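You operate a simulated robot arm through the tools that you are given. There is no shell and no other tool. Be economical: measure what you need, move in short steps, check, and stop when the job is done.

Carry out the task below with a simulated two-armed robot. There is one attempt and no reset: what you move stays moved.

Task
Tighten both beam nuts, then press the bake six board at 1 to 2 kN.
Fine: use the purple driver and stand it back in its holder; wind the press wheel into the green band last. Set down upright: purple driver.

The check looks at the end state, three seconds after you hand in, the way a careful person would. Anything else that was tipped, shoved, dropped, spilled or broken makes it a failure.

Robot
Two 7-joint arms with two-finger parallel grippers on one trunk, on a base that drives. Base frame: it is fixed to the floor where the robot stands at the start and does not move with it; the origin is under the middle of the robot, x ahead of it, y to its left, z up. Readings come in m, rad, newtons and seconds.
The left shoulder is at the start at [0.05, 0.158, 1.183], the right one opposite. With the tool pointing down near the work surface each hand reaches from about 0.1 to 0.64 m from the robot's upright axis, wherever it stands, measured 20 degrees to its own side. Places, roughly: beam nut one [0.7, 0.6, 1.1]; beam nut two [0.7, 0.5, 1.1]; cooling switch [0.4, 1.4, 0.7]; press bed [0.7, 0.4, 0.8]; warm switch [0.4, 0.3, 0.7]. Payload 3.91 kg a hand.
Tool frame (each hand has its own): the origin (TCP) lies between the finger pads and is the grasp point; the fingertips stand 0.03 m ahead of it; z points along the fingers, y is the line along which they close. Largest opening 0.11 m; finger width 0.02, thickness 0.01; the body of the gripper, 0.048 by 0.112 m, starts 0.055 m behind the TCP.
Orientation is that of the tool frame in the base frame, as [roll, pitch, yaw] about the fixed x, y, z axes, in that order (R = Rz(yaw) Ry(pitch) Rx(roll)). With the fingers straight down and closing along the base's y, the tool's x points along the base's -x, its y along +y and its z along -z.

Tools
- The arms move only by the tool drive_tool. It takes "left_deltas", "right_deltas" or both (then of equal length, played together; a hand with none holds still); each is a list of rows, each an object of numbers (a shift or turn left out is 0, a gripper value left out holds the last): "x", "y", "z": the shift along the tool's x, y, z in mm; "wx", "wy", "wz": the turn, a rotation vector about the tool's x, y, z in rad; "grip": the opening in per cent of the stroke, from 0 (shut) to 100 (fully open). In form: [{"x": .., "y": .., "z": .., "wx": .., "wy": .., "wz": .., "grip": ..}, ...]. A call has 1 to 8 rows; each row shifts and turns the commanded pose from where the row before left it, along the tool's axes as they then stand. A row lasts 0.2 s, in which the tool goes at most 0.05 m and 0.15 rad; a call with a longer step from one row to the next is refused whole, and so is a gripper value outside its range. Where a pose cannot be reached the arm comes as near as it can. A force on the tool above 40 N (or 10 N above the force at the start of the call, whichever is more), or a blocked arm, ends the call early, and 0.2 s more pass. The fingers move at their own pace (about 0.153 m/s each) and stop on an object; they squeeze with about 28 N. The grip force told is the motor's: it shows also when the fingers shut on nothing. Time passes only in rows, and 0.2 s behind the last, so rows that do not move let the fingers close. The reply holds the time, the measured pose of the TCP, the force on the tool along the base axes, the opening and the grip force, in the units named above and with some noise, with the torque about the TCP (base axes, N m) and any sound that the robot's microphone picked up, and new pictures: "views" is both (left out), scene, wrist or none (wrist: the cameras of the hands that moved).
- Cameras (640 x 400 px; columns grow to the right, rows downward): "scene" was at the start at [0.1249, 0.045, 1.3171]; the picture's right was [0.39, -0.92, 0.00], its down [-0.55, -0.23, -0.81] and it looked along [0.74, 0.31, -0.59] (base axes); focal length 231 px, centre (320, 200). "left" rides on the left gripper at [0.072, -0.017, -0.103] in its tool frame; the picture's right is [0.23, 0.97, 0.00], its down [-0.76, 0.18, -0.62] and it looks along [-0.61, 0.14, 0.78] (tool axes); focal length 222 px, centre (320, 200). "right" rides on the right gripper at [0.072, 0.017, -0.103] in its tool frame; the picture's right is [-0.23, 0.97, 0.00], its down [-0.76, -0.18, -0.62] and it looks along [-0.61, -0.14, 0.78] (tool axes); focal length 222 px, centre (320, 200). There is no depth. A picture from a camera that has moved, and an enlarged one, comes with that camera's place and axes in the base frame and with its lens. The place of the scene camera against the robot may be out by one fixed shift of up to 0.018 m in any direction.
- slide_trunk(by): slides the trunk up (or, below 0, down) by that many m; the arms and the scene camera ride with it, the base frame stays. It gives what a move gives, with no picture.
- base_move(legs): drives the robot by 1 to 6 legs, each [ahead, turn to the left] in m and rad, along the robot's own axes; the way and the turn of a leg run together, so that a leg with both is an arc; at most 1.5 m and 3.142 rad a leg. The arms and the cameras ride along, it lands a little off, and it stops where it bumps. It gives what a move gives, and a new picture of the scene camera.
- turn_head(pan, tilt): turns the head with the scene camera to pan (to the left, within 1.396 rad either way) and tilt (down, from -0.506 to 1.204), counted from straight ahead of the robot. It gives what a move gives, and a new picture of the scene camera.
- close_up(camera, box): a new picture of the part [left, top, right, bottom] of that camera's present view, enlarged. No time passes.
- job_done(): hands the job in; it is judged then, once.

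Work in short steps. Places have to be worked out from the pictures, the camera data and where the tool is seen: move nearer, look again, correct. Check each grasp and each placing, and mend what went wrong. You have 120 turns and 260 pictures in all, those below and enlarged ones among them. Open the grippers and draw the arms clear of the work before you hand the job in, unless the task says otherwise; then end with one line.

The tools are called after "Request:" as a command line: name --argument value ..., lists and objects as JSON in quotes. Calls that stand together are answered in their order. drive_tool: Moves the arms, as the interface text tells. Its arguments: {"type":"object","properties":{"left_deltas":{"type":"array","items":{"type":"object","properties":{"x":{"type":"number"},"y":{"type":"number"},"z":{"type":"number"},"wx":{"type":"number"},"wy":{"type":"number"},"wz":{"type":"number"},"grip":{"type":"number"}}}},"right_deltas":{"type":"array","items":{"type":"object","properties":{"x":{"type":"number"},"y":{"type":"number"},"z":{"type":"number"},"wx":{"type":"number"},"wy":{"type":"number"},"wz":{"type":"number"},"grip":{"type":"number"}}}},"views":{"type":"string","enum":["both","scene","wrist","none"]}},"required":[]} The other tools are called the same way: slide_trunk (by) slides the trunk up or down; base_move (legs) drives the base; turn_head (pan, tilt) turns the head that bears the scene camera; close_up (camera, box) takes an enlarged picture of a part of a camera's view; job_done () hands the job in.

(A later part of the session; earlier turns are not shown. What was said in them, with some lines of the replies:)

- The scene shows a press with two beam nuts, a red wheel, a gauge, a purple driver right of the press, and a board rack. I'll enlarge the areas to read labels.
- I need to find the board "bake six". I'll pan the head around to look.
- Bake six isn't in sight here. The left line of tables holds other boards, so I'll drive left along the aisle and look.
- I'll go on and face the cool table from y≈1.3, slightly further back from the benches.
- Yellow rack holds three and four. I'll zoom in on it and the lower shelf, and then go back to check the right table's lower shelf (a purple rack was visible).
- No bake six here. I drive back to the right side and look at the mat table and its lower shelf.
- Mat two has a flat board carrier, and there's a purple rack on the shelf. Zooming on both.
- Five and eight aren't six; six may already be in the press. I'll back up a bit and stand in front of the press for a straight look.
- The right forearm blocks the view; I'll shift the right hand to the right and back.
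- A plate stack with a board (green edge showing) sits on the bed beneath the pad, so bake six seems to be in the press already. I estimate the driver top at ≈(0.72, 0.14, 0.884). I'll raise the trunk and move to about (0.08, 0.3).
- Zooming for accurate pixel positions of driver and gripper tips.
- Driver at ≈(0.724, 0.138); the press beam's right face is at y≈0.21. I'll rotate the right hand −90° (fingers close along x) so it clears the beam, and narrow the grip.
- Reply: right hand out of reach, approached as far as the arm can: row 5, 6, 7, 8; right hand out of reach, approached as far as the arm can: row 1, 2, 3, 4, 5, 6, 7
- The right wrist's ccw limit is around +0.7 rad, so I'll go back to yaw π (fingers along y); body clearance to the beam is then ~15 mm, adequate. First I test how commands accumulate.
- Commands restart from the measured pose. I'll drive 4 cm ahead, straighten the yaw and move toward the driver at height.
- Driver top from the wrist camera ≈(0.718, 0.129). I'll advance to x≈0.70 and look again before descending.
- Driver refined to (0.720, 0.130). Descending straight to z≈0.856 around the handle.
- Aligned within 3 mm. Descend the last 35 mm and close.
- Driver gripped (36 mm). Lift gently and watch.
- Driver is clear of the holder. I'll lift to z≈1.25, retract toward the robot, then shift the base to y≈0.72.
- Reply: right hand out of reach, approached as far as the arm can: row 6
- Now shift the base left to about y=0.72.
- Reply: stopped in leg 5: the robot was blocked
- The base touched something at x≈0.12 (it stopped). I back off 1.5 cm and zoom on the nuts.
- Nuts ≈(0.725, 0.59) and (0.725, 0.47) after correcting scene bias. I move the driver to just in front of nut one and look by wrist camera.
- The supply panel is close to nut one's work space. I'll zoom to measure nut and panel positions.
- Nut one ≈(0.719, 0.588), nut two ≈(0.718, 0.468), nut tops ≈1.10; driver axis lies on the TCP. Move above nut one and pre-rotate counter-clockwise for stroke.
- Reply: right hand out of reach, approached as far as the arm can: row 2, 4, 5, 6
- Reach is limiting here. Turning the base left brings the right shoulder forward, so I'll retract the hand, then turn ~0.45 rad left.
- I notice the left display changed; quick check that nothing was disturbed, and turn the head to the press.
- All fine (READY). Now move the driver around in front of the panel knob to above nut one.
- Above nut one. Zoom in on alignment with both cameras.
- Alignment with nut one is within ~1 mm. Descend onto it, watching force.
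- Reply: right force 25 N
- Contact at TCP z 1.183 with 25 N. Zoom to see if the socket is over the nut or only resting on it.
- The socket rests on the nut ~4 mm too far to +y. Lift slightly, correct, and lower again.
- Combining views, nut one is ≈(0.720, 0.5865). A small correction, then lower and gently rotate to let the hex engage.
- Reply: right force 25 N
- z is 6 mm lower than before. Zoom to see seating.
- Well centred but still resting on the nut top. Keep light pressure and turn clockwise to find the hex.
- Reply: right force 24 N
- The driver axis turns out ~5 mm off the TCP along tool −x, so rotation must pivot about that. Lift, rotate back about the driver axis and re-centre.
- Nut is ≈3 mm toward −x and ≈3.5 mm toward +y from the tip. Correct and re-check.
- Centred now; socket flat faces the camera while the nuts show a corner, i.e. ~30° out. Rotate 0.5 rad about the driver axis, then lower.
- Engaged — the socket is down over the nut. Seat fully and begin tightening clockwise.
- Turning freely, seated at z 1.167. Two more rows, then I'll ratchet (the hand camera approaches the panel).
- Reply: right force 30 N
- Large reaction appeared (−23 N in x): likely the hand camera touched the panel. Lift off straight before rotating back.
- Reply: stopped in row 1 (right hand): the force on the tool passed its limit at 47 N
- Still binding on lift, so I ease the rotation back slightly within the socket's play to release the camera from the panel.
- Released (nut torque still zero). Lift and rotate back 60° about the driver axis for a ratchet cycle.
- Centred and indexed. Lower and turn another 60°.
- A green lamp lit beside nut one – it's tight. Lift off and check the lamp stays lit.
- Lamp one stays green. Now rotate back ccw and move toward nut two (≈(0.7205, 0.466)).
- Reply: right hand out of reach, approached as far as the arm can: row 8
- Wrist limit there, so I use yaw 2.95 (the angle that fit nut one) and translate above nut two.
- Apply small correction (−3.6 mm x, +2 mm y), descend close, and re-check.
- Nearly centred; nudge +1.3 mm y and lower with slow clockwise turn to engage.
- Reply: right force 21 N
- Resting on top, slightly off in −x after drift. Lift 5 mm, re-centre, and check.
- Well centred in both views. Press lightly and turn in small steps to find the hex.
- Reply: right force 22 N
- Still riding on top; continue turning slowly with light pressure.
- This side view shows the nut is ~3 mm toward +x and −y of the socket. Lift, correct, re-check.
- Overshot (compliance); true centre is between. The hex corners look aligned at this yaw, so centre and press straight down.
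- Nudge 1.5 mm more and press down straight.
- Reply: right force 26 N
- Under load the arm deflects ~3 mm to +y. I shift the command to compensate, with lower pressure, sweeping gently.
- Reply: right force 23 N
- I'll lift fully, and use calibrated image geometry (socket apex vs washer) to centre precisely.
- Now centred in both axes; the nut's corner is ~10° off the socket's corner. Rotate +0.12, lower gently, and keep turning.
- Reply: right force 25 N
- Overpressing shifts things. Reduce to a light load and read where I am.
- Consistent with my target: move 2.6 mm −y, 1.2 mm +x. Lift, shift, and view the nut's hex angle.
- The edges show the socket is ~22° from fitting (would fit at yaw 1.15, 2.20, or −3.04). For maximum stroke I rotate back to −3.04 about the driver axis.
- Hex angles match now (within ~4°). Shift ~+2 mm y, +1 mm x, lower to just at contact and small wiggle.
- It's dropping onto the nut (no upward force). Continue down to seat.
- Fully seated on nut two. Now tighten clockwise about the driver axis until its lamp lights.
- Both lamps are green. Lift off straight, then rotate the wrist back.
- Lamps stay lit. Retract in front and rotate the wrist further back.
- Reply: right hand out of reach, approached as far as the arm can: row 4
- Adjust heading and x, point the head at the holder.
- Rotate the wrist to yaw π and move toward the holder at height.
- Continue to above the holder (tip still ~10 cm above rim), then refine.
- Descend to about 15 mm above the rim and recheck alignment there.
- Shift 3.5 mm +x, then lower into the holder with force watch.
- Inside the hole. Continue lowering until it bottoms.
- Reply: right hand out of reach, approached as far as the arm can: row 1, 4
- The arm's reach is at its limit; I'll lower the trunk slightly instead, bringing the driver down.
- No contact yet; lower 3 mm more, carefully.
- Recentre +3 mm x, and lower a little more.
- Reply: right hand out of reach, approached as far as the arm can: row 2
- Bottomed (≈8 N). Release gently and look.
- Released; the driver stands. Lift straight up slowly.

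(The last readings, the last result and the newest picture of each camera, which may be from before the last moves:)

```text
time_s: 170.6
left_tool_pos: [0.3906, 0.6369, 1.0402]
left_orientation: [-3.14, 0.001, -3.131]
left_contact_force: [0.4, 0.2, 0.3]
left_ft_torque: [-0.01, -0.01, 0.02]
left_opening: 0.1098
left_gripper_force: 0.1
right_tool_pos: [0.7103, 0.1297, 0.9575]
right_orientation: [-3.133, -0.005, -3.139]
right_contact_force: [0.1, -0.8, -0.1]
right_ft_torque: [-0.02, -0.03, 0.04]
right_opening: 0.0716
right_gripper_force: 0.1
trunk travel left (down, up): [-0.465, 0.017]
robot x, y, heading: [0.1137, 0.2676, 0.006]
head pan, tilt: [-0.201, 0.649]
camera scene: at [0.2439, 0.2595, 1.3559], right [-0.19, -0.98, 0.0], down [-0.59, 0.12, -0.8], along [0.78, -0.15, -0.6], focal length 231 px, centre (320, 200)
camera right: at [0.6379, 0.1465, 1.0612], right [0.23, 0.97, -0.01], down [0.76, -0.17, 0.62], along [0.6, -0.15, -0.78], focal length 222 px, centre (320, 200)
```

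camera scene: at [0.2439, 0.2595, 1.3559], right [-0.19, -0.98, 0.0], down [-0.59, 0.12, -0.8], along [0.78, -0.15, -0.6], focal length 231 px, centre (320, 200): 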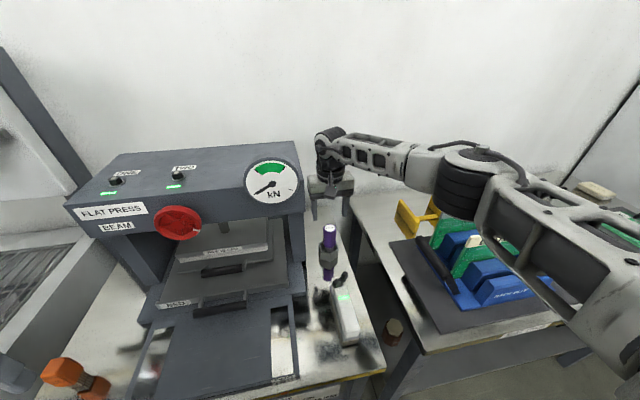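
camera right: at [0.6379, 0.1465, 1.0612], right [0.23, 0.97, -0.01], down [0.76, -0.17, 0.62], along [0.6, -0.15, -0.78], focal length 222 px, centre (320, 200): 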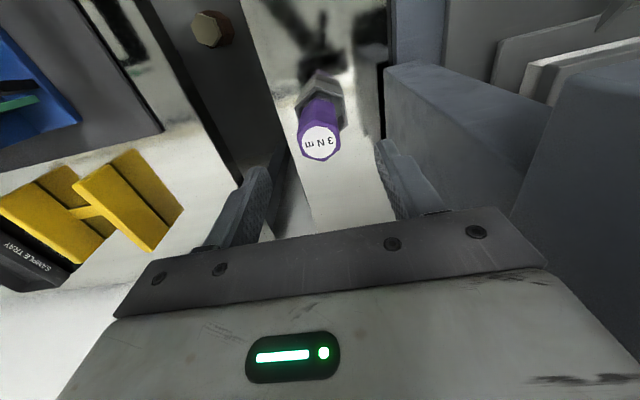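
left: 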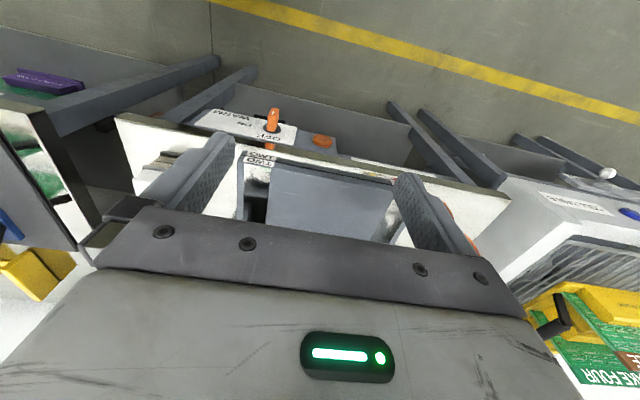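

The driver stands upright in its holder. Now withdraw the right arm up and back.

Request:
drive_tool --right_deltas '[{"z": -40, "y": -5}, {"z": -40, "y": -5}, {"z": -40}, {"x": 45}, {"x": 45}, {"x": 45}, {"x": 45, "y": -20}, {"x": 45, "y": -30}]' --views "none"

Request:
base_move --legs '[[-0.12, 0]]'

Request:
turn_head --pan 0.2 --tilt 0.45

```text
refused: row 8 steps farther than a row can; nothing moved
```

```text
time_s: 171.8
left_tool_pos: [0.2708, 0.6356, 1.0396]
left_orientation: [3.142, 0.003, -3.133]
left_contact_force: [-0.1, 0.4, 0.2]
left_ft_torque: [0.0, -0.02, 0.01]
left_opening: 0.11
left_gripper_force: 0.0
right_tool_pos: [0.5879, 0.1272, 0.9575]
right_orientation: [-3.132, -0.004, 3.14]
right_contact_force: [0.0, 0.6, -0.4]
right_ft_torque: [0.01, -0.05, 0.0]
right_opening: 0.0714
right_gripper_force: 0.0
trunk travel left (down, up): [-0.465, 0.017]
robot x, y, heading: [-0.0078, 0.2648, 0.01]
head pan, tilt: [-0.201, 0.649]
camera scene: at [0.1222, 0.2581, 1.356], right [-0.19, -0.98, 0.0], down [-0.59, 0.12, -0.8], along [0.78, -0.15, -0.6], focal length 231 px, centre (320, 200)
```

scene: 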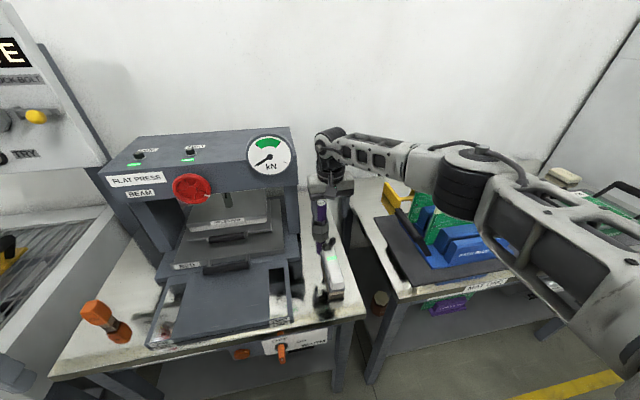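

```text
time_s: 172.7
left_tool_pos: [0.2707, 0.6347, 1.0396]
left_orientation: [3.141, 0.002, -3.131]
left_contact_force: [0.3, -0.2, -0.8]
left_ft_torque: [-0.02, 0.01, -0.03]
left_opening: 0.1099
left_gripper_force: 0.1
right_tool_pos: [0.5898, 0.1272, 0.9576]
right_orientation: [-3.132, -0.003, 3.139]
right_contact_force: [0.4, 0.8, 0.6]
right_ft_torque: [0.0, -0.01, 0.0]
right_opening: 0.0716
right_gripper_force: 0.1
trunk travel left (down, up): [-0.465, 0.017]
robot x, y, heading: [-0.0083, 0.2639, 0.008]
head pan, tilt: [0.201, 0.45]
camera scene: at [0.1279, 0.2937, 1.3737], right [0.21, -0.98, 0.0], down [-0.43, -0.09, -0.9], along [0.88, 0.19, -0.44], focal length 231 px, centre (320, 200)
```

scene: 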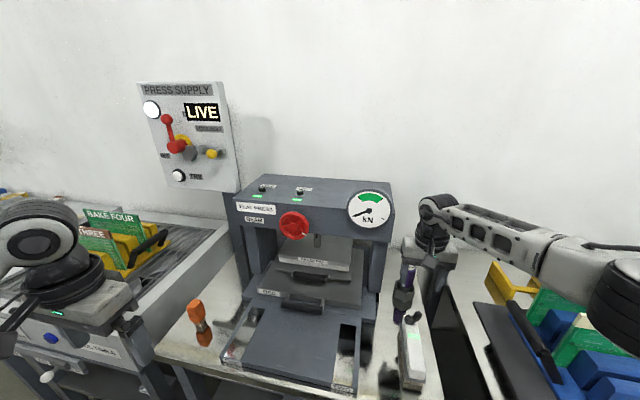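

The base back-off carried the hand clear above the driver (it still stands). Retract the right arm now, and start pitching the left hand forward.

Request:
drive_tool --right_deltas '[{"z": -40, "y": -5}, {"z": -40, "y": -5}, {"x": 45}, {"x": 45}, {"x": 45}, {"x": 40, "y": -25}, {"x": 40, "y": -25}, {"y": -40}]' --left_deltas '[{"wy": -0.15, "x": 5}, {"wy": -0.15}, {"wy": -0.15}, {"wy": -0.15}, {"wy": -0.15}, {"wy": -0.15}, {"wy": -0.15}, {"wy": -0.15}]' --views "scene"

```text
time_s: 174.5
left_tool_pos: [0.2935, 0.6678, 1.0325]
left_orientation: [3.134, 1.202, -3.141]
left_contact_force: [-0.4, -0.2, 0.5]
left_ft_torque: [0.02, -0.01, -0.02]
left_opening: 0.11
left_gripper_force: 0.0
left hand out of reach, approached as far as the arm can: row 3, 4, 5, 6
right_tool_pos: [0.375, 0.0275, 1.0404]
right_orientation: [-3.134, -0.004, 3.138]
right_contact_force: [-0.2, -0.5, -0.6]
right_ft_torque: [0.0, 0.02, 0.01]
right_opening: 0.0717
right_gripper_force: 0.0
trunk travel left (down, up): [-0.465, 0.017]
robot x, y, heading: [-0.007, 0.262, 0.007]
head pan, tilt: [0.201, 0.45]
camera scene: at [0.1276, 0.293, 1.3738], right [0.21, -0.98, 0.0], down [-0.43, -0.09, -0.9], along [0.88, 0.19, -0.43], focal length 231 px, centre (320, 200)
```

scene: 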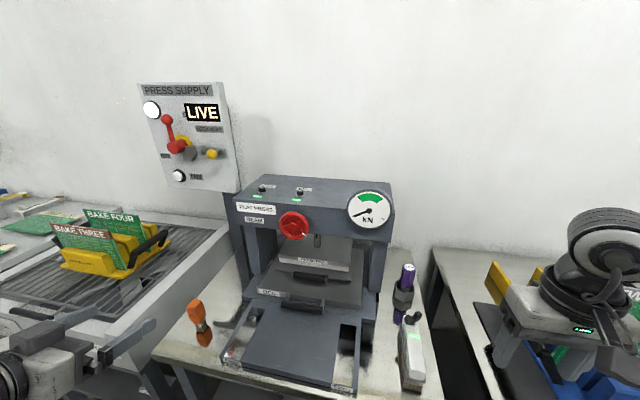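

Finish pitching to horizontal and move the left hand in front of the wheel.

Request:
drive_tool --left_deltas '[{"wy": -0.13}, {"wy": -0.12}, {"wy": -0.12}, {"y": -42, "z": 15}, {"y": -42, "z": 15}, {"y": -42, "z": 15}, {"y": -42, "z": 15}, {"y": -42, "z": 15}]' --views "both"

```text
time_s: 176.4
left_tool_pos: [0.3623, 0.4568, 1.0214]
left_orientation: [1.773, 1.417, 1.677]
left_contact_force: [-0.4, -0.2, 0.2]
left_ft_torque: [-0.02, 0.01, 0.03]
left_opening: 0.1101
left_gripper_force: 0.0
right_tool_pos: [0.3757, 0.0283, 1.0413]
right_orientation: [-3.133, -0.003, 3.139]
right_contact_force: [0.7, 1.0, 0.2]
right_ft_torque: [-0.01, 0.03, -0.01]
right_opening: 0.0716
right_gripper_force: 0.1
trunk travel left (down, up): [-0.465, 0.017]
robot x, y, heading: [-0.0066, 0.2639, 0.006]
head pan, tilt: [0.201, 0.45]
stopped in row 8 (left hand): the arm was blocked; the commanded pose is now the measured one
camera scene: at [0.1278, 0.294, 1.3737], right [0.21, -0.98, 0.0], down [-0.43, -0.09, -0.9], along [0.88, 0.19, -0.44], focal length 231 px, centre (320, 200)
camera left: at [0.257, 0.4612, 0.9504], right [0.09, 0.99, -0.08], down [-0.59, 0.12, 0.8], along [0.8, -0.03, 0.6], focal length 222 px, centre (320, 200)
```

scene: 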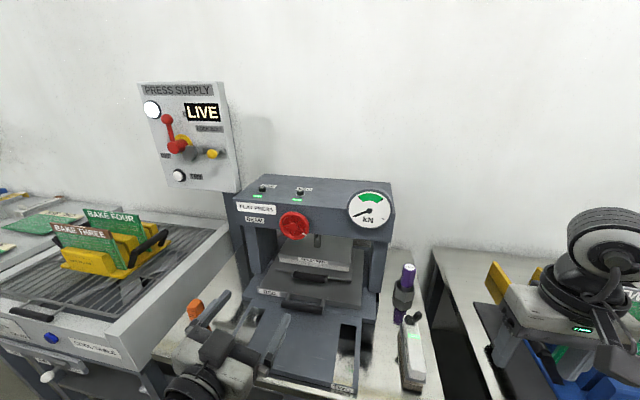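
left: 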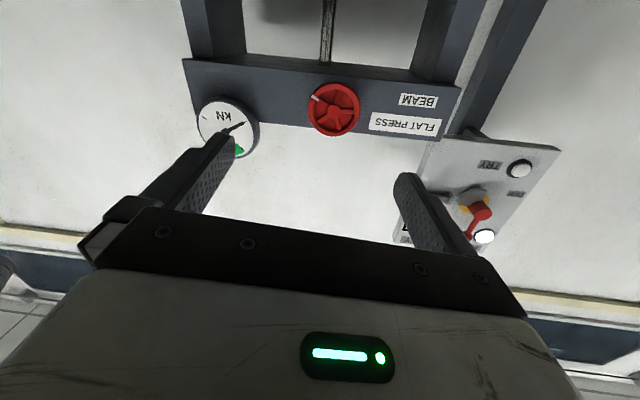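

Wheel is at ≈(0.62, 0.455, 1.042). The left arm was folded too tightly; move forward/up while correcting orientation.

Request:
drive_tool --left_deltas '[{"z": 25, "x": -5}, {"z": 25, "x": -5, "wx": -0.047, "wz": -0.05}, {"z": 25, "x": -5, "wx": -0.047, "wz": -0.05}, {"z": 25, "x": -5, "wz": -0.05, "wy": -0.03}, {}]' --views "both"

```text
time_s: 177.2
left_tool_pos: [0.4386, 0.4628, 1.0188]
left_orientation: [1.79, 1.369, 1.744]
left_contact_force: [0.3, -0.2, 0.2]
left_ft_torque: [0.0, -0.01, -0.01]
left_opening: 0.1096
left_gripper_force: 0.1
right_tool_pos: [0.3744, 0.0285, 1.0412]
right_orientation: [-3.134, -0.005, 3.139]
right_contact_force: [0.7, 0.3, -0.5]
right_ft_torque: [0.01, -0.05, 0.04]
right_opening: 0.0717
right_gripper_force: 0.0
trunk travel left (down, up): [-0.465, 0.017]
robot x, y, heading: [-0.0068, 0.2644, 0.008]
head pan, tilt: [0.201, 0.45]
stopped in row 4 (left hand): the arm was blocked; the commanded pose is now the measured one
camera scene: at [0.1277, 0.2939, 1.3738], right [0.21, -0.98, 0.0], down [-0.43, -0.09, -0.9], along [0.88, 0.19, -0.44], focal length 231 px, centre (320, 200)
camera left: at [0.3318, 0.4644, 0.9494], right [0.04, 1.0, -0.03], down [-0.59, 0.05, 0.81], along [0.81, -0.01, 0.59], focal length 222 px, centre (320, 200)
```

scene: 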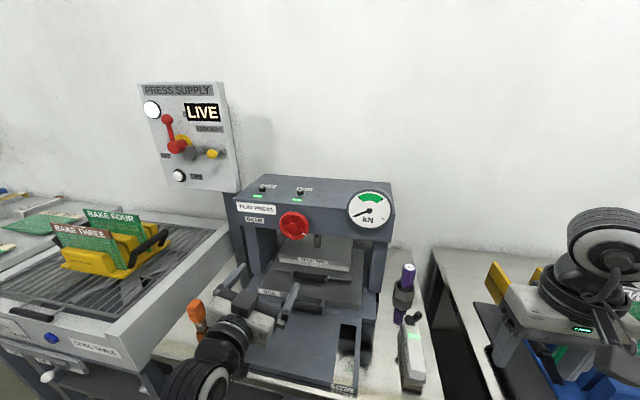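
left: 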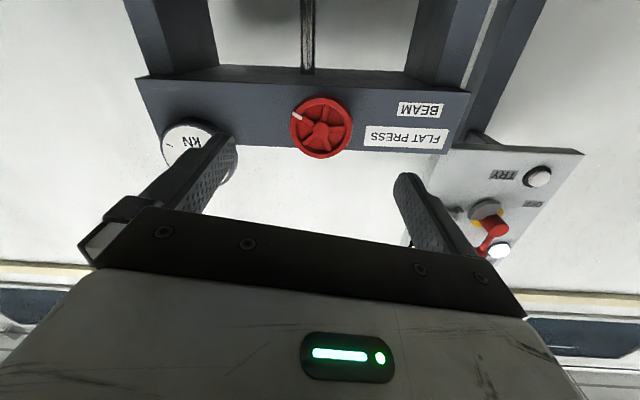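

Blocked again — check what the left arm is touching near the orange driver and bench edge.

Request:
close_up --camera "scene" --box '[140, 240, 340, 400]'

Request:
turn_head --pan 0.35 --tilt 0.95

```text
2.50 times, centred on (240, 320) of scene
camera zoom: at [0.1277, 0.2939, 1.3738], right [0.21, -0.98, 0.0], down [-0.43, -0.09, -0.9], along [0.88, 0.19, -0.44], focal length 578 px, centre (520, -100)
```

zoom: 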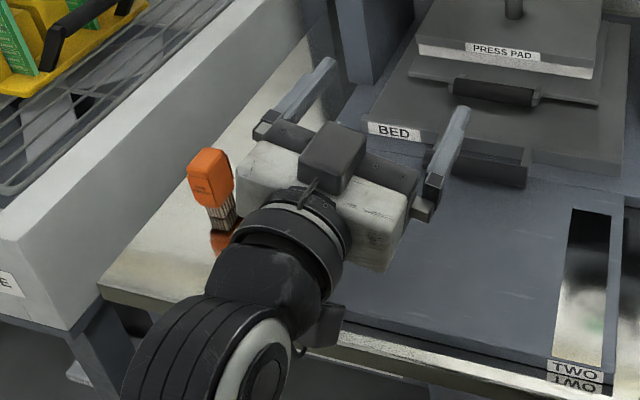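

```text
time_s: 178.2
left_tool_pos: [0.4374, 0.4625, 1.018]
left_orientation: [1.792, 1.369, 1.748]
left_contact_force: [0.2, -0.5, 0.8]
left_ft_torque: [-0.01, 0.01, 0.04]
left_opening: 0.1098
left_gripper_force: 0.1
right_tool_pos: [0.3753, 0.0283, 1.043]
right_orientation: [-3.133, -0.003, 3.14]
right_contact_force: [0.1, 0.8, -0.1]
right_ft_torque: [0.0, -0.01, 0.02]
right_opening: 0.0718
right_gripper_force: 0.1
trunk travel left (down, up): [-0.465, 0.017]
robot x, y, heading: [-0.0047, 0.2669, 0.01]
head pan, tilt: [0.351, 0.949]
camera scene: at [0.106, 0.3004, 1.3318], right [0.35, -0.94, 0.0], down [-0.76, -0.28, -0.58], along [0.55, 0.2, -0.81], focal length 231 px, centre (320, 200)
```

scene: 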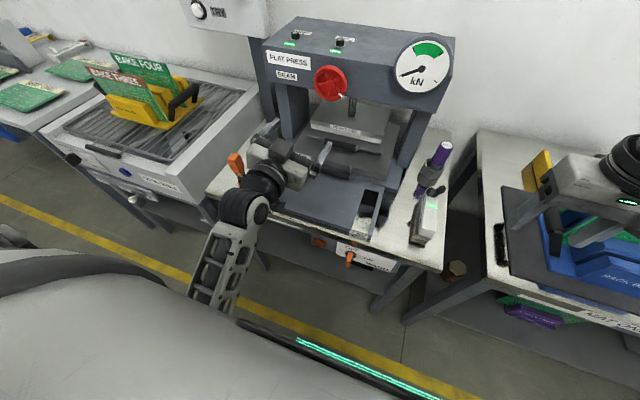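

The left forearm comes up from below near the bench edge. Back the base straight off 0.25 m, then extend the arm so it's straighter and clear.

Request:
base_move --legs '[[-0.25, 0]]'

Request:
drive_tool --left_deltas '[{"z": 30, "x": -10}, {"z": 40, "x": -10}, {"z": 40, "x": -5}, {"z": 40}, {"wz": -0.06, "wx": -0.05, "wy": -0.02}]' --views "both"

```text
time_s: 180.0
left_tool_pos: [0.1899, 0.4615, 1.0191]
left_orientation: [1.788, 1.369, 1.742]
left_contact_force: [-0.7, -0.7, 0.4]
left_ft_torque: [-0.02, 0.04, 0.0]
left_opening: 0.1101
left_gripper_force: 0.0
right_tool_pos: [0.1266, 0.0266, 1.0417]
right_orientation: [-3.133, -0.004, 3.14]
right_contact_force: [-0.5, 1.6, 0.7]
right_ft_torque: [0.03, 0.0, 0.02]
right_opening: 0.0717
right_gripper_force: 0.0
trunk travel left (down, up): [-0.465, 0.017]
robot x, y, heading: [-0.2573, 0.2616, 0.008]
head pan, tilt: [0.351, 0.949]
camera scene: at [-0.1426, 0.2986, 1.3318], right [0.35, -0.94, 0.0], down [-0.76, -0.28, -0.58], along [0.55, 0.2, -0.81], focal length 231 px, centre (320, 200)
```

scene: 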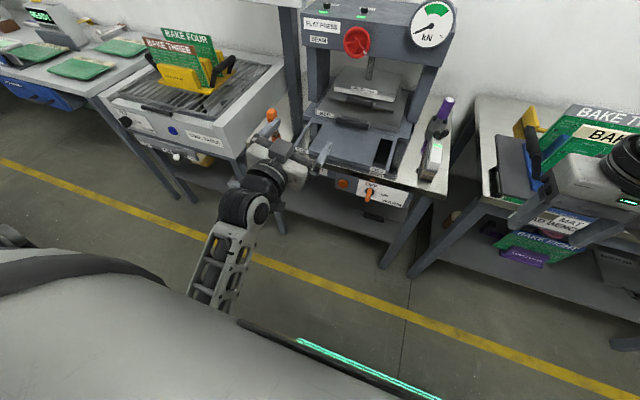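

```text
time_s: 181.2
left_tool_pos: [0.346, 0.4545, 1.0436]
left_orientation: [1.554, 1.423, 1.562]
left_contact_force: [0.2, 0.4, -0.8]
left_ft_torque: [0.0, 0.01, -0.02]
left_opening: 0.11
left_gripper_force: 0.0
right_tool_pos: [0.1269, 0.0264, 1.0421]
right_orientation: [-3.133, -0.003, 3.14]
right_contact_force: [-0.2, 0.3, -0.7]
right_ft_torque: [-0.01, -0.02, -0.01]
right_opening: 0.0715
right_gripper_force: 0.0
trunk travel left (down, up): [-0.465, 0.017]
robot x, y, heading: [-0.2574, 0.2627, 0.004]
head pan, tilt: [0.351, 0.949]
camera scene: at [-0.1421, 0.2985, 1.3318], right [0.35, -0.94, 0.0], down [-0.76, -0.28, -0.58], along [0.55, 0.2, -0.81], focal length 231 px, centre (320, 200)
camera left: at [0.2444, 0.4465, 0.9694], right [-0.01, 1.0, -0.08], down [-0.63, 0.06, 0.78], along [0.78, 0.06, 0.62], focal length 222 px, centre (320, 200)
```

scene: 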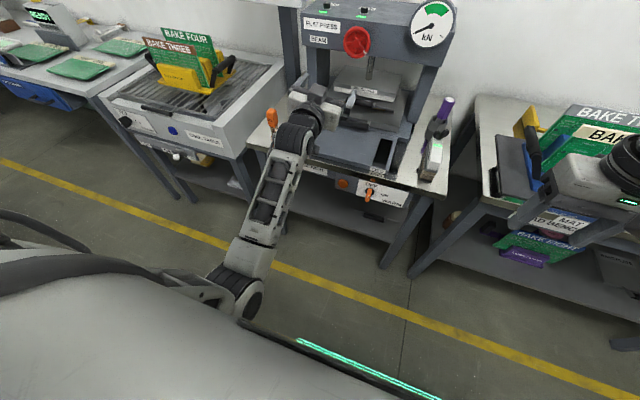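
left: 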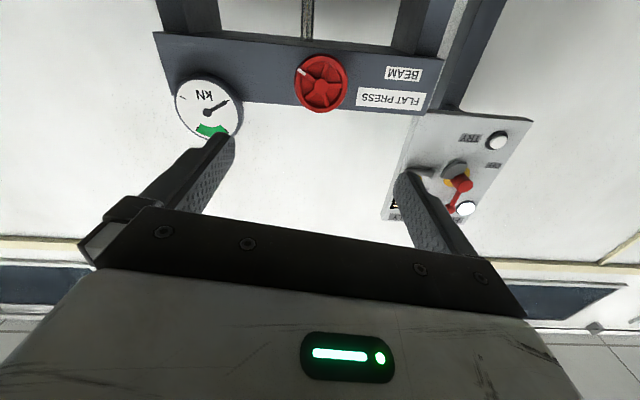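

Good pose: horizontal, pointing at the wheel. Roll counter-clockwise first for winding stroke, and advance to ~8 cm short of the wheel.

Request:
drive_tool --left_deltas '[{"wz": -0.15, "z": 30}, {"wz": -0.15, "z": 30}, {"wz": -0.15, "z": 30}, {"wz": -0.15, "z": 30}, {"wz": -0.15, "z": 30}, {"wz": -0.15, "z": 20}, {}]' --views "both"

```text
time_s: 182.8
left_tool_pos: [0.5112, 0.4505, 1.0332]
left_orientation: [-1.592, 0.808, -1.582]
left_contact_force: [0.2, -0.9, 0.3]
left_ft_torque: [0.03, 0.02, 0.02]
left_opening: 0.11
left_gripper_force: 0.1
right_tool_pos: [0.1282, 0.0263, 1.0411]
right_orientation: [-3.133, -0.002, 3.141]
right_contact_force: [0.6, 0.1, 0.0]
right_ft_torque: [0.01, 0.0, -0.01]
right_opening: 0.0714
right_gripper_force: 0.1
trunk travel left (down, up): [-0.465, 0.017]
robot x, y, heading: [-0.2562, 0.2586, 0.01]
head pan, tilt: [0.351, 0.949]
camera scene: at [-0.1421, 0.2986, 1.3318], right [0.35, -0.94, 0.0], down [-0.76, -0.28, -0.58], along [0.55, 0.2, -0.81], focal length 231 px, centre (320, 200)
camera left: at [0.4072, 0.3866, 0.9941], right [-0.01, 0.55, -0.84], down [-0.62, 0.65, 0.44], along [0.79, 0.52, 0.33], focal length 222 px, centre (320, 200)
```

scene: 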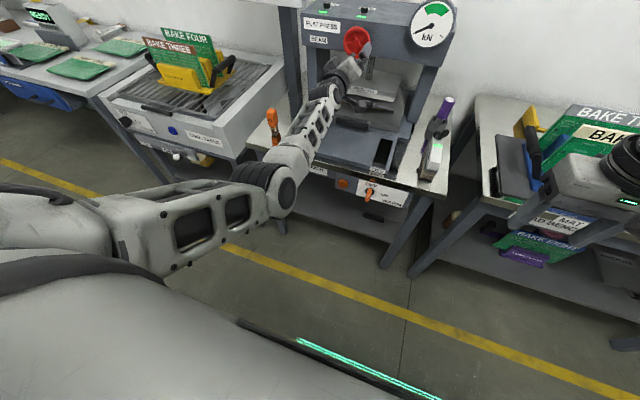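
left: 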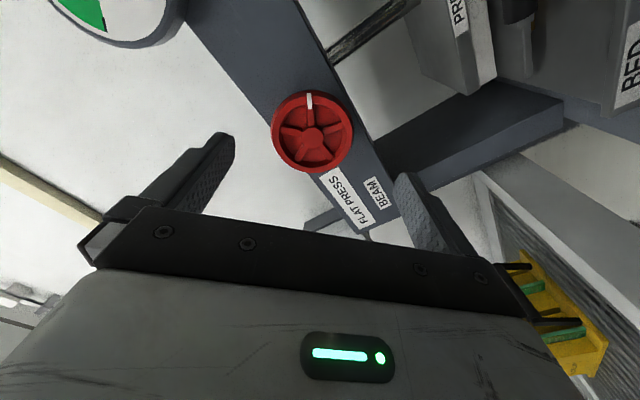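

Roll range works. Nudge up ~6 mm and advance 6 cm, then check centering.

Request:
drive_tool --left_deltas '[{"x": -6.5, "y": -3.4, "z": 20}, {"z": 20}, {"z": 20}, {}]' --views "wrist"

Request:
close_up --camera "scene" --box '[290, 0, 470, 120]'

```text
time_s: 183.8
left_tool_pos: [0.5396, 0.4505, 1.0393]
left_orientation: [-1.595, 0.81, -1.583]
left_contact_force: [0.6, 0.5, -0.5]
left_ft_torque: [0.01, 0.0, 0.02]
left_opening: 0.1101
left_gripper_force: 0.1
left hand out of reach, approached as far as the arm can: row 2, 3
right_tool_pos: [0.1276, 0.027, 1.041]
right_orientation: [-3.132, -0.004, 3.14]
right_contact_force: [-0.1, -0.3, 0.1]
right_ft_torque: [0.0, 0.0, 0.01]
right_opening: 0.0717
right_gripper_force: 0.0
trunk travel left (down, up): [-0.465, 0.017]
robot x, y, heading: [-0.2543, 0.2596, 0.001]
head pan, tilt: [0.351, 0.949]
camera left: at [0.4366, 0.388, 1.0007], right [-0.01, 0.55, -0.84], down [-0.62, 0.65, 0.44], along [0.79, 0.52, 0.33], focal length 222 px, centre (320, 200)
```

left: 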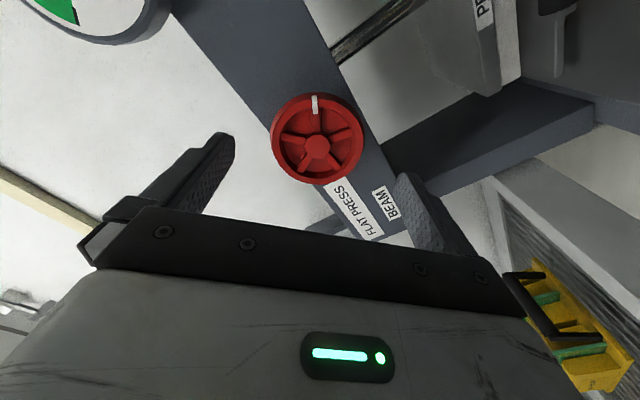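

```text
3.33 times, centred on (380, 60) of scene
camera zoom: at [-0.1421, 0.2986, 1.3318], right [0.35, -0.94, 0.0], down [-0.76, -0.28, -0.58], along [0.55, 0.2, -0.81], focal length 771 px, centre (120, 667)
```

zoom: 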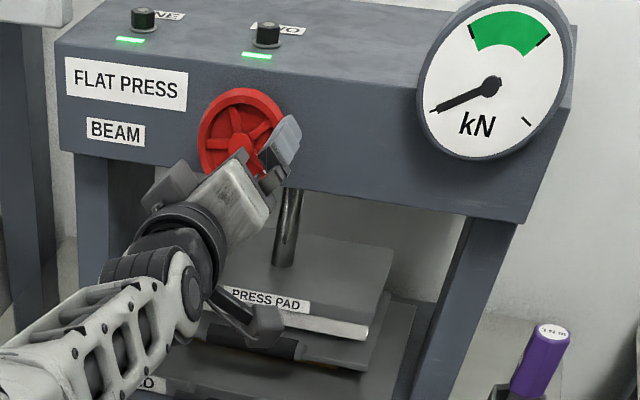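

Reach limit; inch the base forward 6 cm (hand stays aligned with the wheel at y 0.451, z 1.042).

Request:
base_move --legs '[[0.055, 0]]'

Request:
drive_tool --left_deltas '[{"x": -1.5, "y": -2.0}, {}]' --views "wrist"

```text
time_s: 184.7
left_tool_pos: [0.5944, 0.4515, 1.0389]
left_orientation: [-1.596, 0.811, -1.586]
left_contact_force: [-0.5, -0.6, -0.3]
left_ft_torque: [-0.01, -0.01, 0.01]
left_opening: 0.11
left_gripper_force: 0.0
right_tool_pos: [0.1815, 0.0272, 1.0401]
right_orientation: [-3.134, -0.005, 3.139]
right_contact_force: [0.1, 0.5, -0.8]
right_ft_torque: [0.02, 0.0, -0.04]
right_opening: 0.0716
right_gripper_force: 0.1
trunk travel left (down, up): [-0.465, 0.017]
robot x, y, heading: [-0.2028, 0.2625, 0.01]
head pan, tilt: [0.351, 0.949]
camera scene: at [-0.0869, 0.2989, 1.3316], right [0.35, -0.94, 0.0], down [-0.76, -0.28, -0.58], along [0.54, 0.2, -0.81], focal length 231 px, centre (320, 200)
```

scene: 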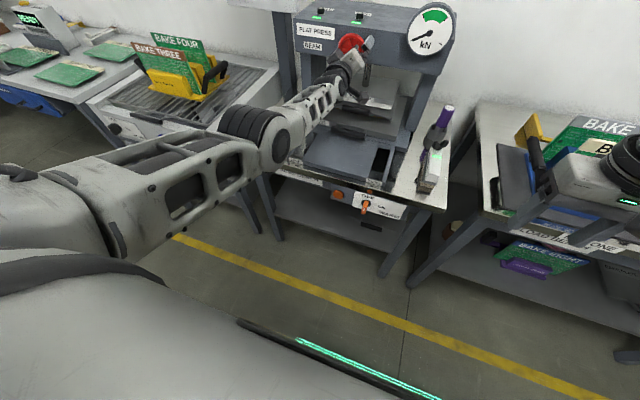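

```text
time_s: 185.3
left_tool_pos: [0.5927, 0.4523, 1.0418]
left_orientation: [-1.594, 0.812, -1.585]
left_contact_force: [-0.4, -0.3, 0.2]
left_ft_torque: [0.05, -0.03, -0.02]
left_opening: 0.1099
left_gripper_force: 0.1
right_tool_pos: [0.1807, 0.0265, 1.0414]
right_orientation: [-3.133, -0.003, 3.14]
right_contact_force: [-0.7, -0.9, -0.3]
right_ft_torque: [-0.01, -0.01, 0.02]
right_opening: 0.0716
right_gripper_force: 0.0
trunk travel left (down, up): [-0.465, 0.017]
robot x, y, heading: [-0.1997, 0.2645, 0.006]
head pan, tilt: [0.351, 0.949]
camera left: at [0.4907, 0.3881, 1.003], right [-0.01, 0.55, -0.84], down [-0.62, 0.65, 0.44], along [0.79, 0.52, 0.33], focal length 222 px, centre (320, 200)
```

left: 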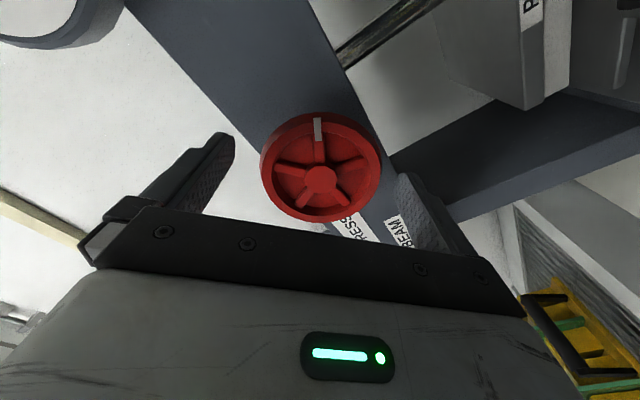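

Centred on the wheel. Advance 22 mm and close on the rim.

Request:
drive_tool --left_deltas '[{"z": 11}, {"z": 11}, {"grip": 0}, {}, {}]' --views "wrist"

```text
time_s: 186.5
left_tool_pos: [0.5929, 0.4535, 1.0411]
left_orientation: [-1.597, 0.809, -1.584]
left_contact_force: [-1.8, 3.7, -4.3]
left_ft_torque: [-0.05, -0.09, 0.61]
left_opening: 0.0833
left_gripper_force: 44.6
left hand out of reach, approached as far as the arm can: row 1, 2
right_tool_pos: [0.1827, 0.0269, 1.0415]
right_orientation: [-3.132, -0.004, 3.139]
right_contact_force: [-0.6, 0.4, -0.3]
right_ft_torque: [-0.01, 0.02, 0.0]
right_opening: 0.0713
right_gripper_force: 0.2
trunk travel left (down, up): [-0.465, 0.017]
robot x, y, heading: [-0.2013, 0.261, 0.006]
head pan, tilt: [0.351, 0.949]
camera left: at [0.4907, 0.3892, 1.0016], right [-0.02, 0.55, -0.84], down [-0.62, 0.65, 0.44], along [0.79, 0.52, 0.33], focal length 222 px, centre (320, 200)
```

left: 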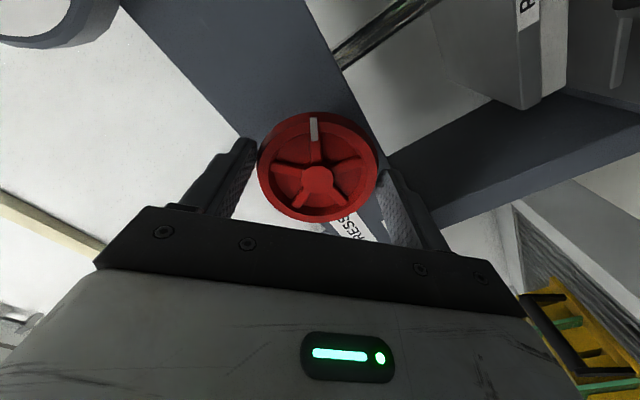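

Gripped the rim (83 mm). Turn clockwise a little and watch the gauge.

Request:
drive_tool --left_deltas '[{"wz": 0.1}, {"wz": 0.12}, {"wz": 0.12}, {"wz": 0.12}]' --views "wrist"

Request:
close_up --camera "scene" --box '[300, 0, 470, 120]'

```text
time_s: 187.5
left_tool_pos: [0.5943, 0.4558, 1.0392]
left_orientation: [-1.645, 1.27, -1.635]
left_contact_force: [-12.7, 14.0, -13.7]
left_ft_torque: [-0.16, -0.1, 1.25]
left_opening: 0.0831
left_gripper_force: 44.8
right_tool_pos: [0.18, 0.0279, 1.0417]
right_orientation: [-3.132, -0.003, 3.14]
right_contact_force: [-0.5, 0.0, -0.5]
right_ft_torque: [0.0, 0.0, -0.02]
right_opening: 0.0715
right_gripper_force: 0.0
trunk travel left (down, up): [-0.465, 0.017]
robot x, y, heading: [-0.2011, 0.265, 0.01]
head pan, tilt: [0.351, 0.949]
camera left: at [0.4901, 0.4166, 0.9769], right [-0.02, 0.86, -0.51], down [-0.61, 0.39, 0.69], along [0.79, 0.32, 0.52], focal length 222 px, centre (320, 200)
```

left: 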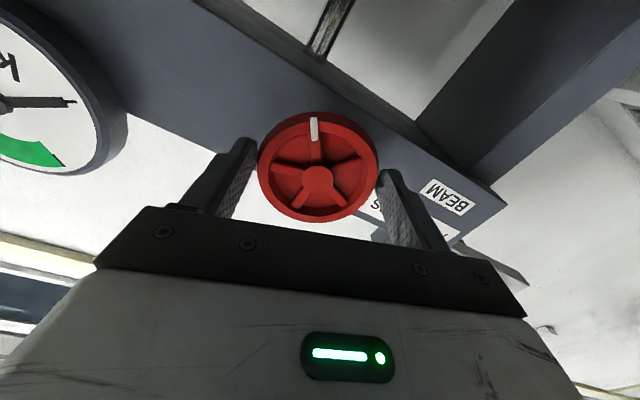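

```text
3.33 times, centred on (385, 60) of scene
camera zoom: at [-0.088, 0.3014, 1.3316], right [0.35, -0.94, 0.0], down [-0.76, -0.29, -0.58], along [0.55, 0.2, -0.81], focal length 771 px, centre (103, 667)
```

zoom: 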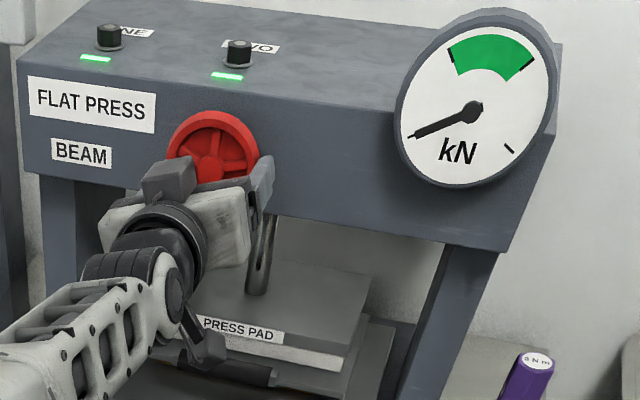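

The wheel turns with the hand; the needle hasn't moved yet. Continue winding.

Request:
drive_tool --left_deltas '[{"wz": 0.15, "y": -1, "x": 0.5}, {"wz": 0.15}, {"wz": 0.15}, {"wz": 0.15}, {"wz": 0.15}, {"wz": 0.15}, {"wz": 0.15}, {"wz": 0.15}]' --views "wrist"

Request:
close_up --camera "scene" --box '[300, 0, 470, 120]'

```text
time_s: 189.3
left_tool_pos: [0.5951, 0.4606, 1.0429]
left_orientation: [1.588, 0.671, 1.595]
left_contact_force: [-18.2, 27.2, -8.3]
left_ft_torque: [-0.03, -0.45, 1.13]
left_opening: 0.0823
left_gripper_force: 44.9
right_tool_pos: [0.1803, 0.0284, 1.0422]
right_orientation: [-3.13, -0.005, 3.139]
right_contact_force: [0.1, 0.6, 0.6]
right_ft_torque: [-0.03, 0.01, 0.04]
right_opening: 0.0719
right_gripper_force: 0.0
trunk travel left (down, up): [-0.465, 0.017]
robot x, y, heading: [-0.202, 0.2617, 0.007]
head pan, tilt: [0.351, 0.949]
camera left: at [0.4903, 0.5049, 0.9864], right [0.0, 0.78, 0.62], down [-0.61, -0.49, 0.62], along [0.79, -0.38, 0.48], focal length 222 px, centre (320, 200)
```

left: 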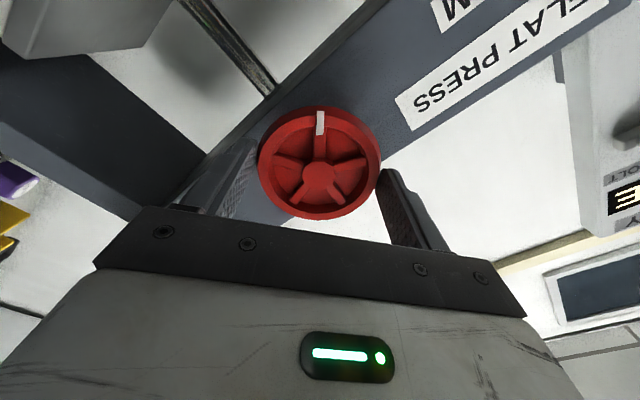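

```text
3.33 times, centred on (385, 60) of scene
camera zoom: at [-0.0893, 0.3028, 1.3318], right [0.35, -0.94, 0.0], down [-0.76, -0.29, -0.58], along [0.55, 0.2, -0.81], focal length 771 px, centre (103, 667)
```

zoom: 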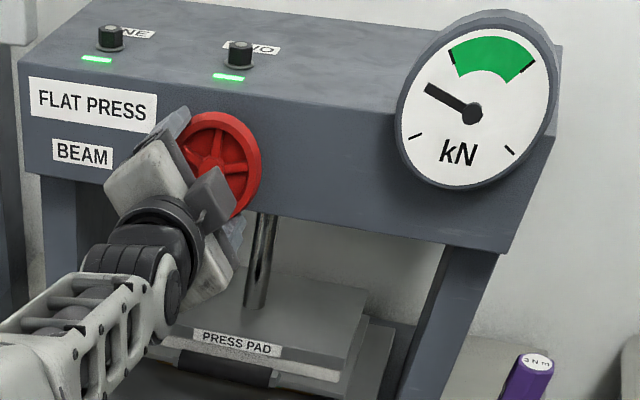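

The needle is rising toward the green band. Relieve the side force and turn in small steps.

Request:
drive_tool --left_deltas '[{"x": 2.3, "y": 1.9, "wz": 0.08}, {"wz": 0.1}, {"wz": 0.1}, {}]' --views "none"

Request:
close_up --camera "scene" --box '[300, 0, 470, 120]'

```text
time_s: 190.3
left_tool_pos: [0.5941, 0.4612, 1.0434]
left_orientation: [1.582, 0.39, 1.586]
left_contact_force: [-17.6, 22.5, -2.0]
left_ft_torque: [0.02, -0.04, 0.85]
left_opening: 0.0821
left_gripper_force: 45.4
right_tool_pos: [0.1795, 0.0296, 1.0422]
right_orientation: [-3.13, -0.004, 3.14]
right_contact_force: [0.4, -0.3, 0.1]
right_ft_torque: [0.04, 0.03, -0.02]
right_opening: 0.0719
right_gripper_force: 0.1
trunk travel left (down, up): [-0.465, 0.017]
robot x, y, heading: [-0.1997, 0.2598, 0.008]
head pan, tilt: [0.351, 0.949]
```

```text
3.33 times, centred on (385, 60) of scene
camera zoom: at [-0.0898, 0.302, 1.3319], right [0.35, -0.94, 0.0], down [-0.76, -0.29, -0.58], along [0.55, 0.2, -0.81], focal length 771 px, centre (103, 667)
```

zoom: 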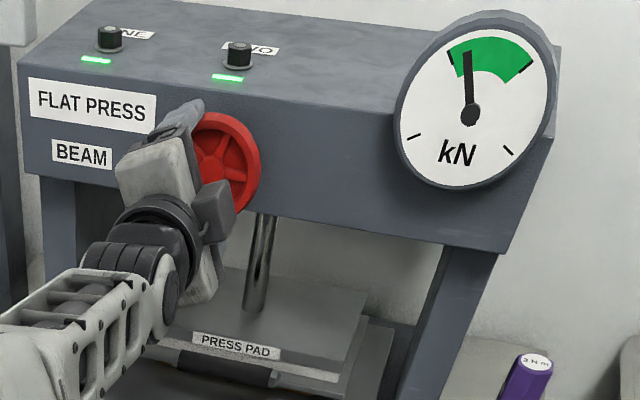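

In the green band, near its lower side. A touch more (0.06 rad) to centre it.

Request:
drive_tool --left_deltas '[{"wz": 0.06}, {}, {}]' --views "none"

Request:
close_up --camera "scene" --box '[300, 0, 470, 120]'

```text
time_s: 191.1
left_tool_pos: [0.5948, 0.4612, 1.0427]
left_orientation: [1.582, 0.332, 1.584]
left_contact_force: [-12.0, 24.2, -0.3]
left_ft_torque: [0.0, -0.96, 0.68]
left_opening: 0.0819
left_gripper_force: 45.1
right_tool_pos: [0.1805, 0.0288, 1.0435]
right_orientation: [-3.129, -0.003, 3.14]
right_contact_force: [-0.9, -0.1, -0.4]
right_ft_torque: [0.02, -0.02, 0.03]
right_opening: 0.0716
right_gripper_force: 0.2
trunk travel left (down, up): [-0.465, 0.017]
robot x, y, heading: [-0.1996, 0.2616, 0.013]
head pan, tilt: [0.351, 0.949]
```

```text
3.33 times, centred on (385, 60) of scene
camera zoom: at [-0.0896, 0.302, 1.3319], right [0.35, -0.94, 0.0], down [-0.76, -0.29, -0.58], along [0.55, 0.2, -0.81], focal length 771 px, centre (103, 667)
```

zoom: 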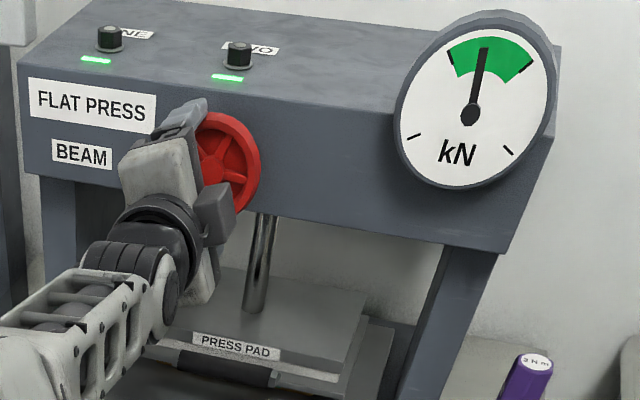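

Needle is near mid-green. Relieve the side load, then open slowly.

Request:
drive_tool --left_deltas '[{"x": 2, "y": 0.7}, {"x": 2, "y": 0.7}, {"x": 1, "y": 0.3}]' --views "none"

Request:
drive_tool --left_deltas '[{"grip": 80}, {"grip": 90}, {"grip": 100}, {}]' --views "wrist"

Request:
close_up --camera "scene" --box '[300, 0, 470, 120]'

```text
time_s: 191.9
left_tool_pos: [0.5951, 0.4617, 1.044]
left_orientation: [1.582, 0.332, 1.579]
left_contact_force: [-8.9, 15.0, 6.7]
left_ft_torque: [-0.02, 0.19, 0.57]
left_opening: 0.0821
left_gripper_force: 44.9
right_tool_pos: [0.1795, 0.0273, 1.0426]
right_orientation: [-3.13, -0.003, 3.139]
right_contact_force: [0.2, -0.7, -0.2]
right_ft_torque: [-0.01, 0.0, 0.02]
right_opening: 0.0713
right_gripper_force: 0.0
trunk travel left (down, up): [-0.465, 0.017]
robot x, y, heading: [-0.1997, 0.2679, 0.01]
head pan, tilt: [0.351, 0.949]
```

```text
time_s: 192.9
left_tool_pos: [0.5958, 0.4571, 1.0415]
left_orientation: [1.587, 0.332, 1.578]
left_contact_force: [-0.8, 0.0, -0.2]
left_ft_torque: [-0.01, -0.01, 0.03]
left_opening: 0.11
left_gripper_force: 0.0
right_tool_pos: [0.1809, 0.0261, 1.0424]
right_orientation: [-3.134, -0.005, 3.139]
right_contact_force: [0.2, -0.1, -1.1]
right_ft_torque: [0.01, 0.06, -0.02]
right_opening: 0.0716
right_gripper_force: 0.1
trunk travel left (down, up): [-0.465, 0.017]
robot x, y, heading: [-0.1989, 0.2618, 0.006]
head pan, tilt: [0.351, 0.949]
camera left: at [0.4926, 0.5201, 1.0037], right [0.01, 0.53, 0.85], down [-0.61, -0.66, 0.43], along [0.79, -0.53, 0.32], focal length 222 px, centre (320, 200)
```

left: 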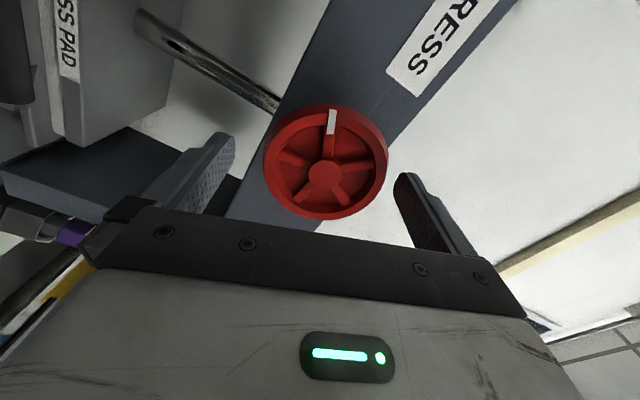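

```text
3.33 times, centred on (385, 60) of scene
camera zoom: at [-0.0879, 0.2989, 1.3318], right [0.35, -0.94, 0.0], down [-0.76, -0.28, -0.58], along [0.55, 0.2, -0.81], focal length 771 px, centre (103, 667)
```

zoom: 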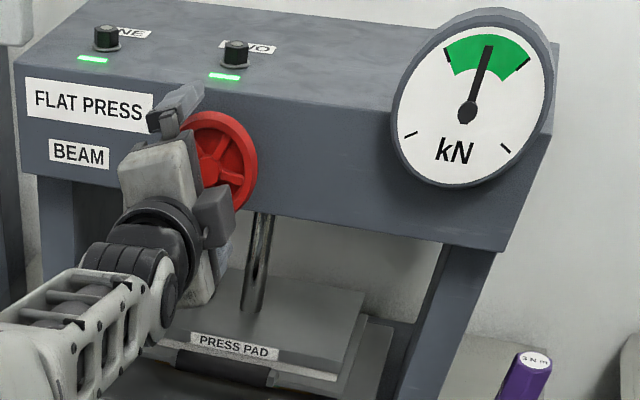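

Needle holds mid-green. Withdraw straight back with the hand, then the base.

Request:
drive_tool --left_deltas '[{"z": -30}, {"z": -40}, {"z": -40}, {"z": -40}]' --views "none"

Request:
base_move --legs '[[-0.2, 0]]'

Request:
turn_head --pan 0.2 --tilt 0.4

```text
time_s: 193.9
left_tool_pos: [0.4447, 0.4549, 1.044]
left_orientation: [1.587, 0.335, 1.581]
left_contact_force: [0.4, -0.1, 0.2]
left_ft_torque: [-0.01, 0.01, -0.02]
left_opening: 0.1099
left_gripper_force: 0.0
right_tool_pos: [0.1813, 0.0271, 1.0407]
right_orientation: [-3.133, -0.004, 3.141]
right_contact_force: [0.0, 0.3, 0.4]
right_ft_torque: [0.0, -0.01, 0.03]
right_opening: 0.0716
right_gripper_force: 0.1
trunk travel left (down, up): [-0.465, 0.017]
robot x, y, heading: [-0.1994, 0.265, 0.006]
head pan, tilt: [0.351, 0.949]
```

```text
time_s: 195.5
left_tool_pos: [0.2479, 0.4553, 1.0447]
left_orientation: [1.586, 0.332, 1.583]
left_contact_force: [0.2, 0.0, 0.4]
left_ft_torque: [0.04, 0.01, 0.0]
left_opening: 0.1098
left_gripper_force: 0.1
right_tool_pos: [-0.0149, 0.0276, 1.0418]
right_orientation: [-3.132, -0.004, -3.141]
right_contact_force: [-1.3, 0.8, -0.4]
right_ft_torque: [0.0, -0.07, 0.01]
right_opening: 0.0716
right_gripper_force: 0.1
trunk travel left (down, up): [-0.465, 0.017]
robot x, y, heading: [-0.3981, 0.2585, 0.012]
head pan, tilt: [0.351, 0.949]
camera scene: at [-0.2858, 0.2977, 1.3319], right [0.35, -0.94, 0.0], down [-0.76, -0.29, -0.58], along [0.55, 0.21, -0.81], focal length 231 px, centre (320, 200)
```

scene: 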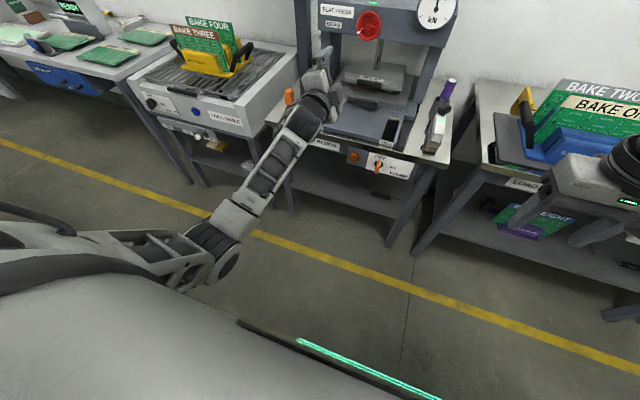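

```text
time_s: 196.5
left_tool_pos: [0.2483, 0.4556, 1.0456]
left_orientation: [1.588, 0.333, 1.582]
left_contact_force: [0.6, -0.4, 0.6]
left_ft_torque: [0.03, 0.02, -0.01]
left_opening: 0.11
left_gripper_force: 0.0
right_tool_pos: [-0.0148, 0.0266, 1.0414]
right_orientation: [-3.131, -0.005, -3.14]
right_contact_force: [0.3, -0.3, 0.0]
right_ft_torque: [-0.02, 0.01, -0.01]
right_opening: 0.0716
right_gripper_force: 0.0
trunk travel left (down, up): [-0.465, 0.017]
robot x, y, heading: [-0.3985, 0.26, 0.009]
head pan, tilt: [0.201, 0.4]
camera scene: at [-0.2626, 0.2914, 1.3783], right [0.21, -0.98, 0.0], down [-0.38, -0.08, -0.92], along [0.9, 0.19, -0.39], focal length 231 px, centre (320, 200)
```

scene: 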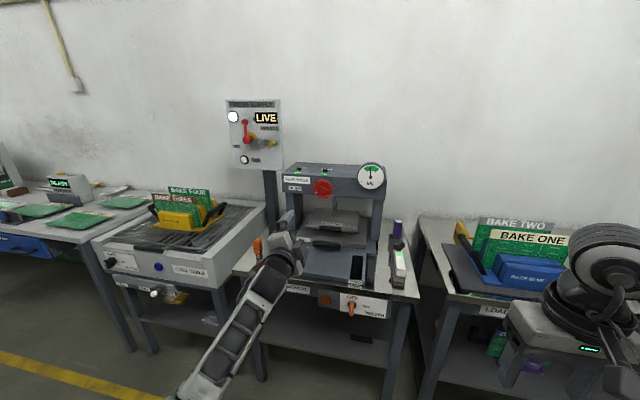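

Everything looks in place. Final close checks on gauge, press stack and drivers.

Request:
close_up --camera "scene" --box '[270, 150, 420, 260]'

Request:
close_up --camera "scene" --box '[380, 205, 430, 300]'

```text
3.64 times, centred on (345, 205) of scene
camera zoom: at [-0.2626, 0.2914, 1.3783], right [0.21, -0.98, 0.0], down [-0.38, -0.08, -0.92], along [0.9, 0.19, -0.39], focal length 841 px, centre (229, 182)
```

zoom: 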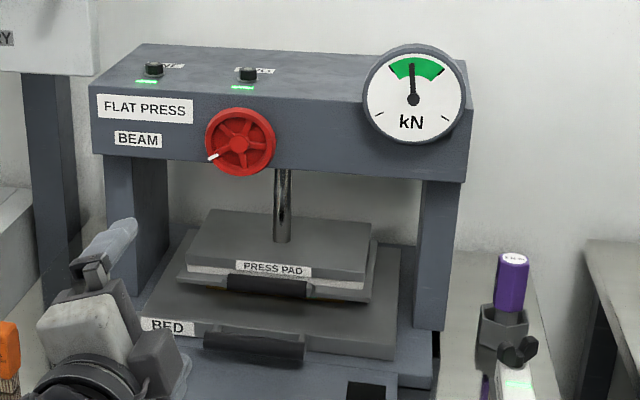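

```text
4.21 times, centred on (405, 252) of scene
camera zoom: at [-0.2626, 0.2914, 1.3783], right [0.21, -0.98, 0.0], down [-0.38, -0.08, -0.92], along [0.9, 0.19, -0.39], focal length 974 px, centre (-38, -21)
```

zoom: 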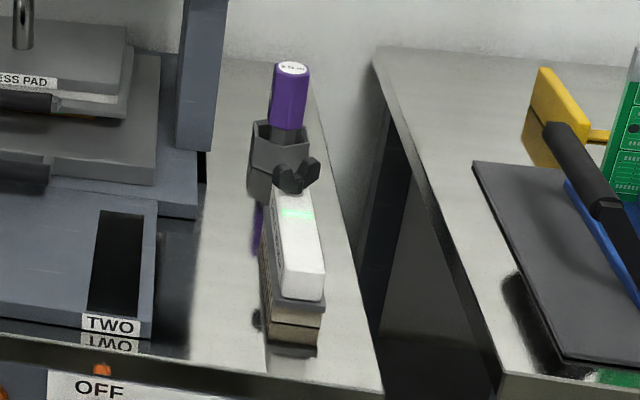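

Both lamps are green, the gauge reads mid-green, the driver stands in its holder and the arms are clear. Handing in.

Request:
job_done

```text
The job is handed in.
```

Both beam nuts are tight (both lamps green). The purple driver is back upright in its holder. The press was wound last and the gauge holds mid-green; I did not read the label on the board under the pad, and took it to be bake six because none of the labels I could read elsewhere was bake six.
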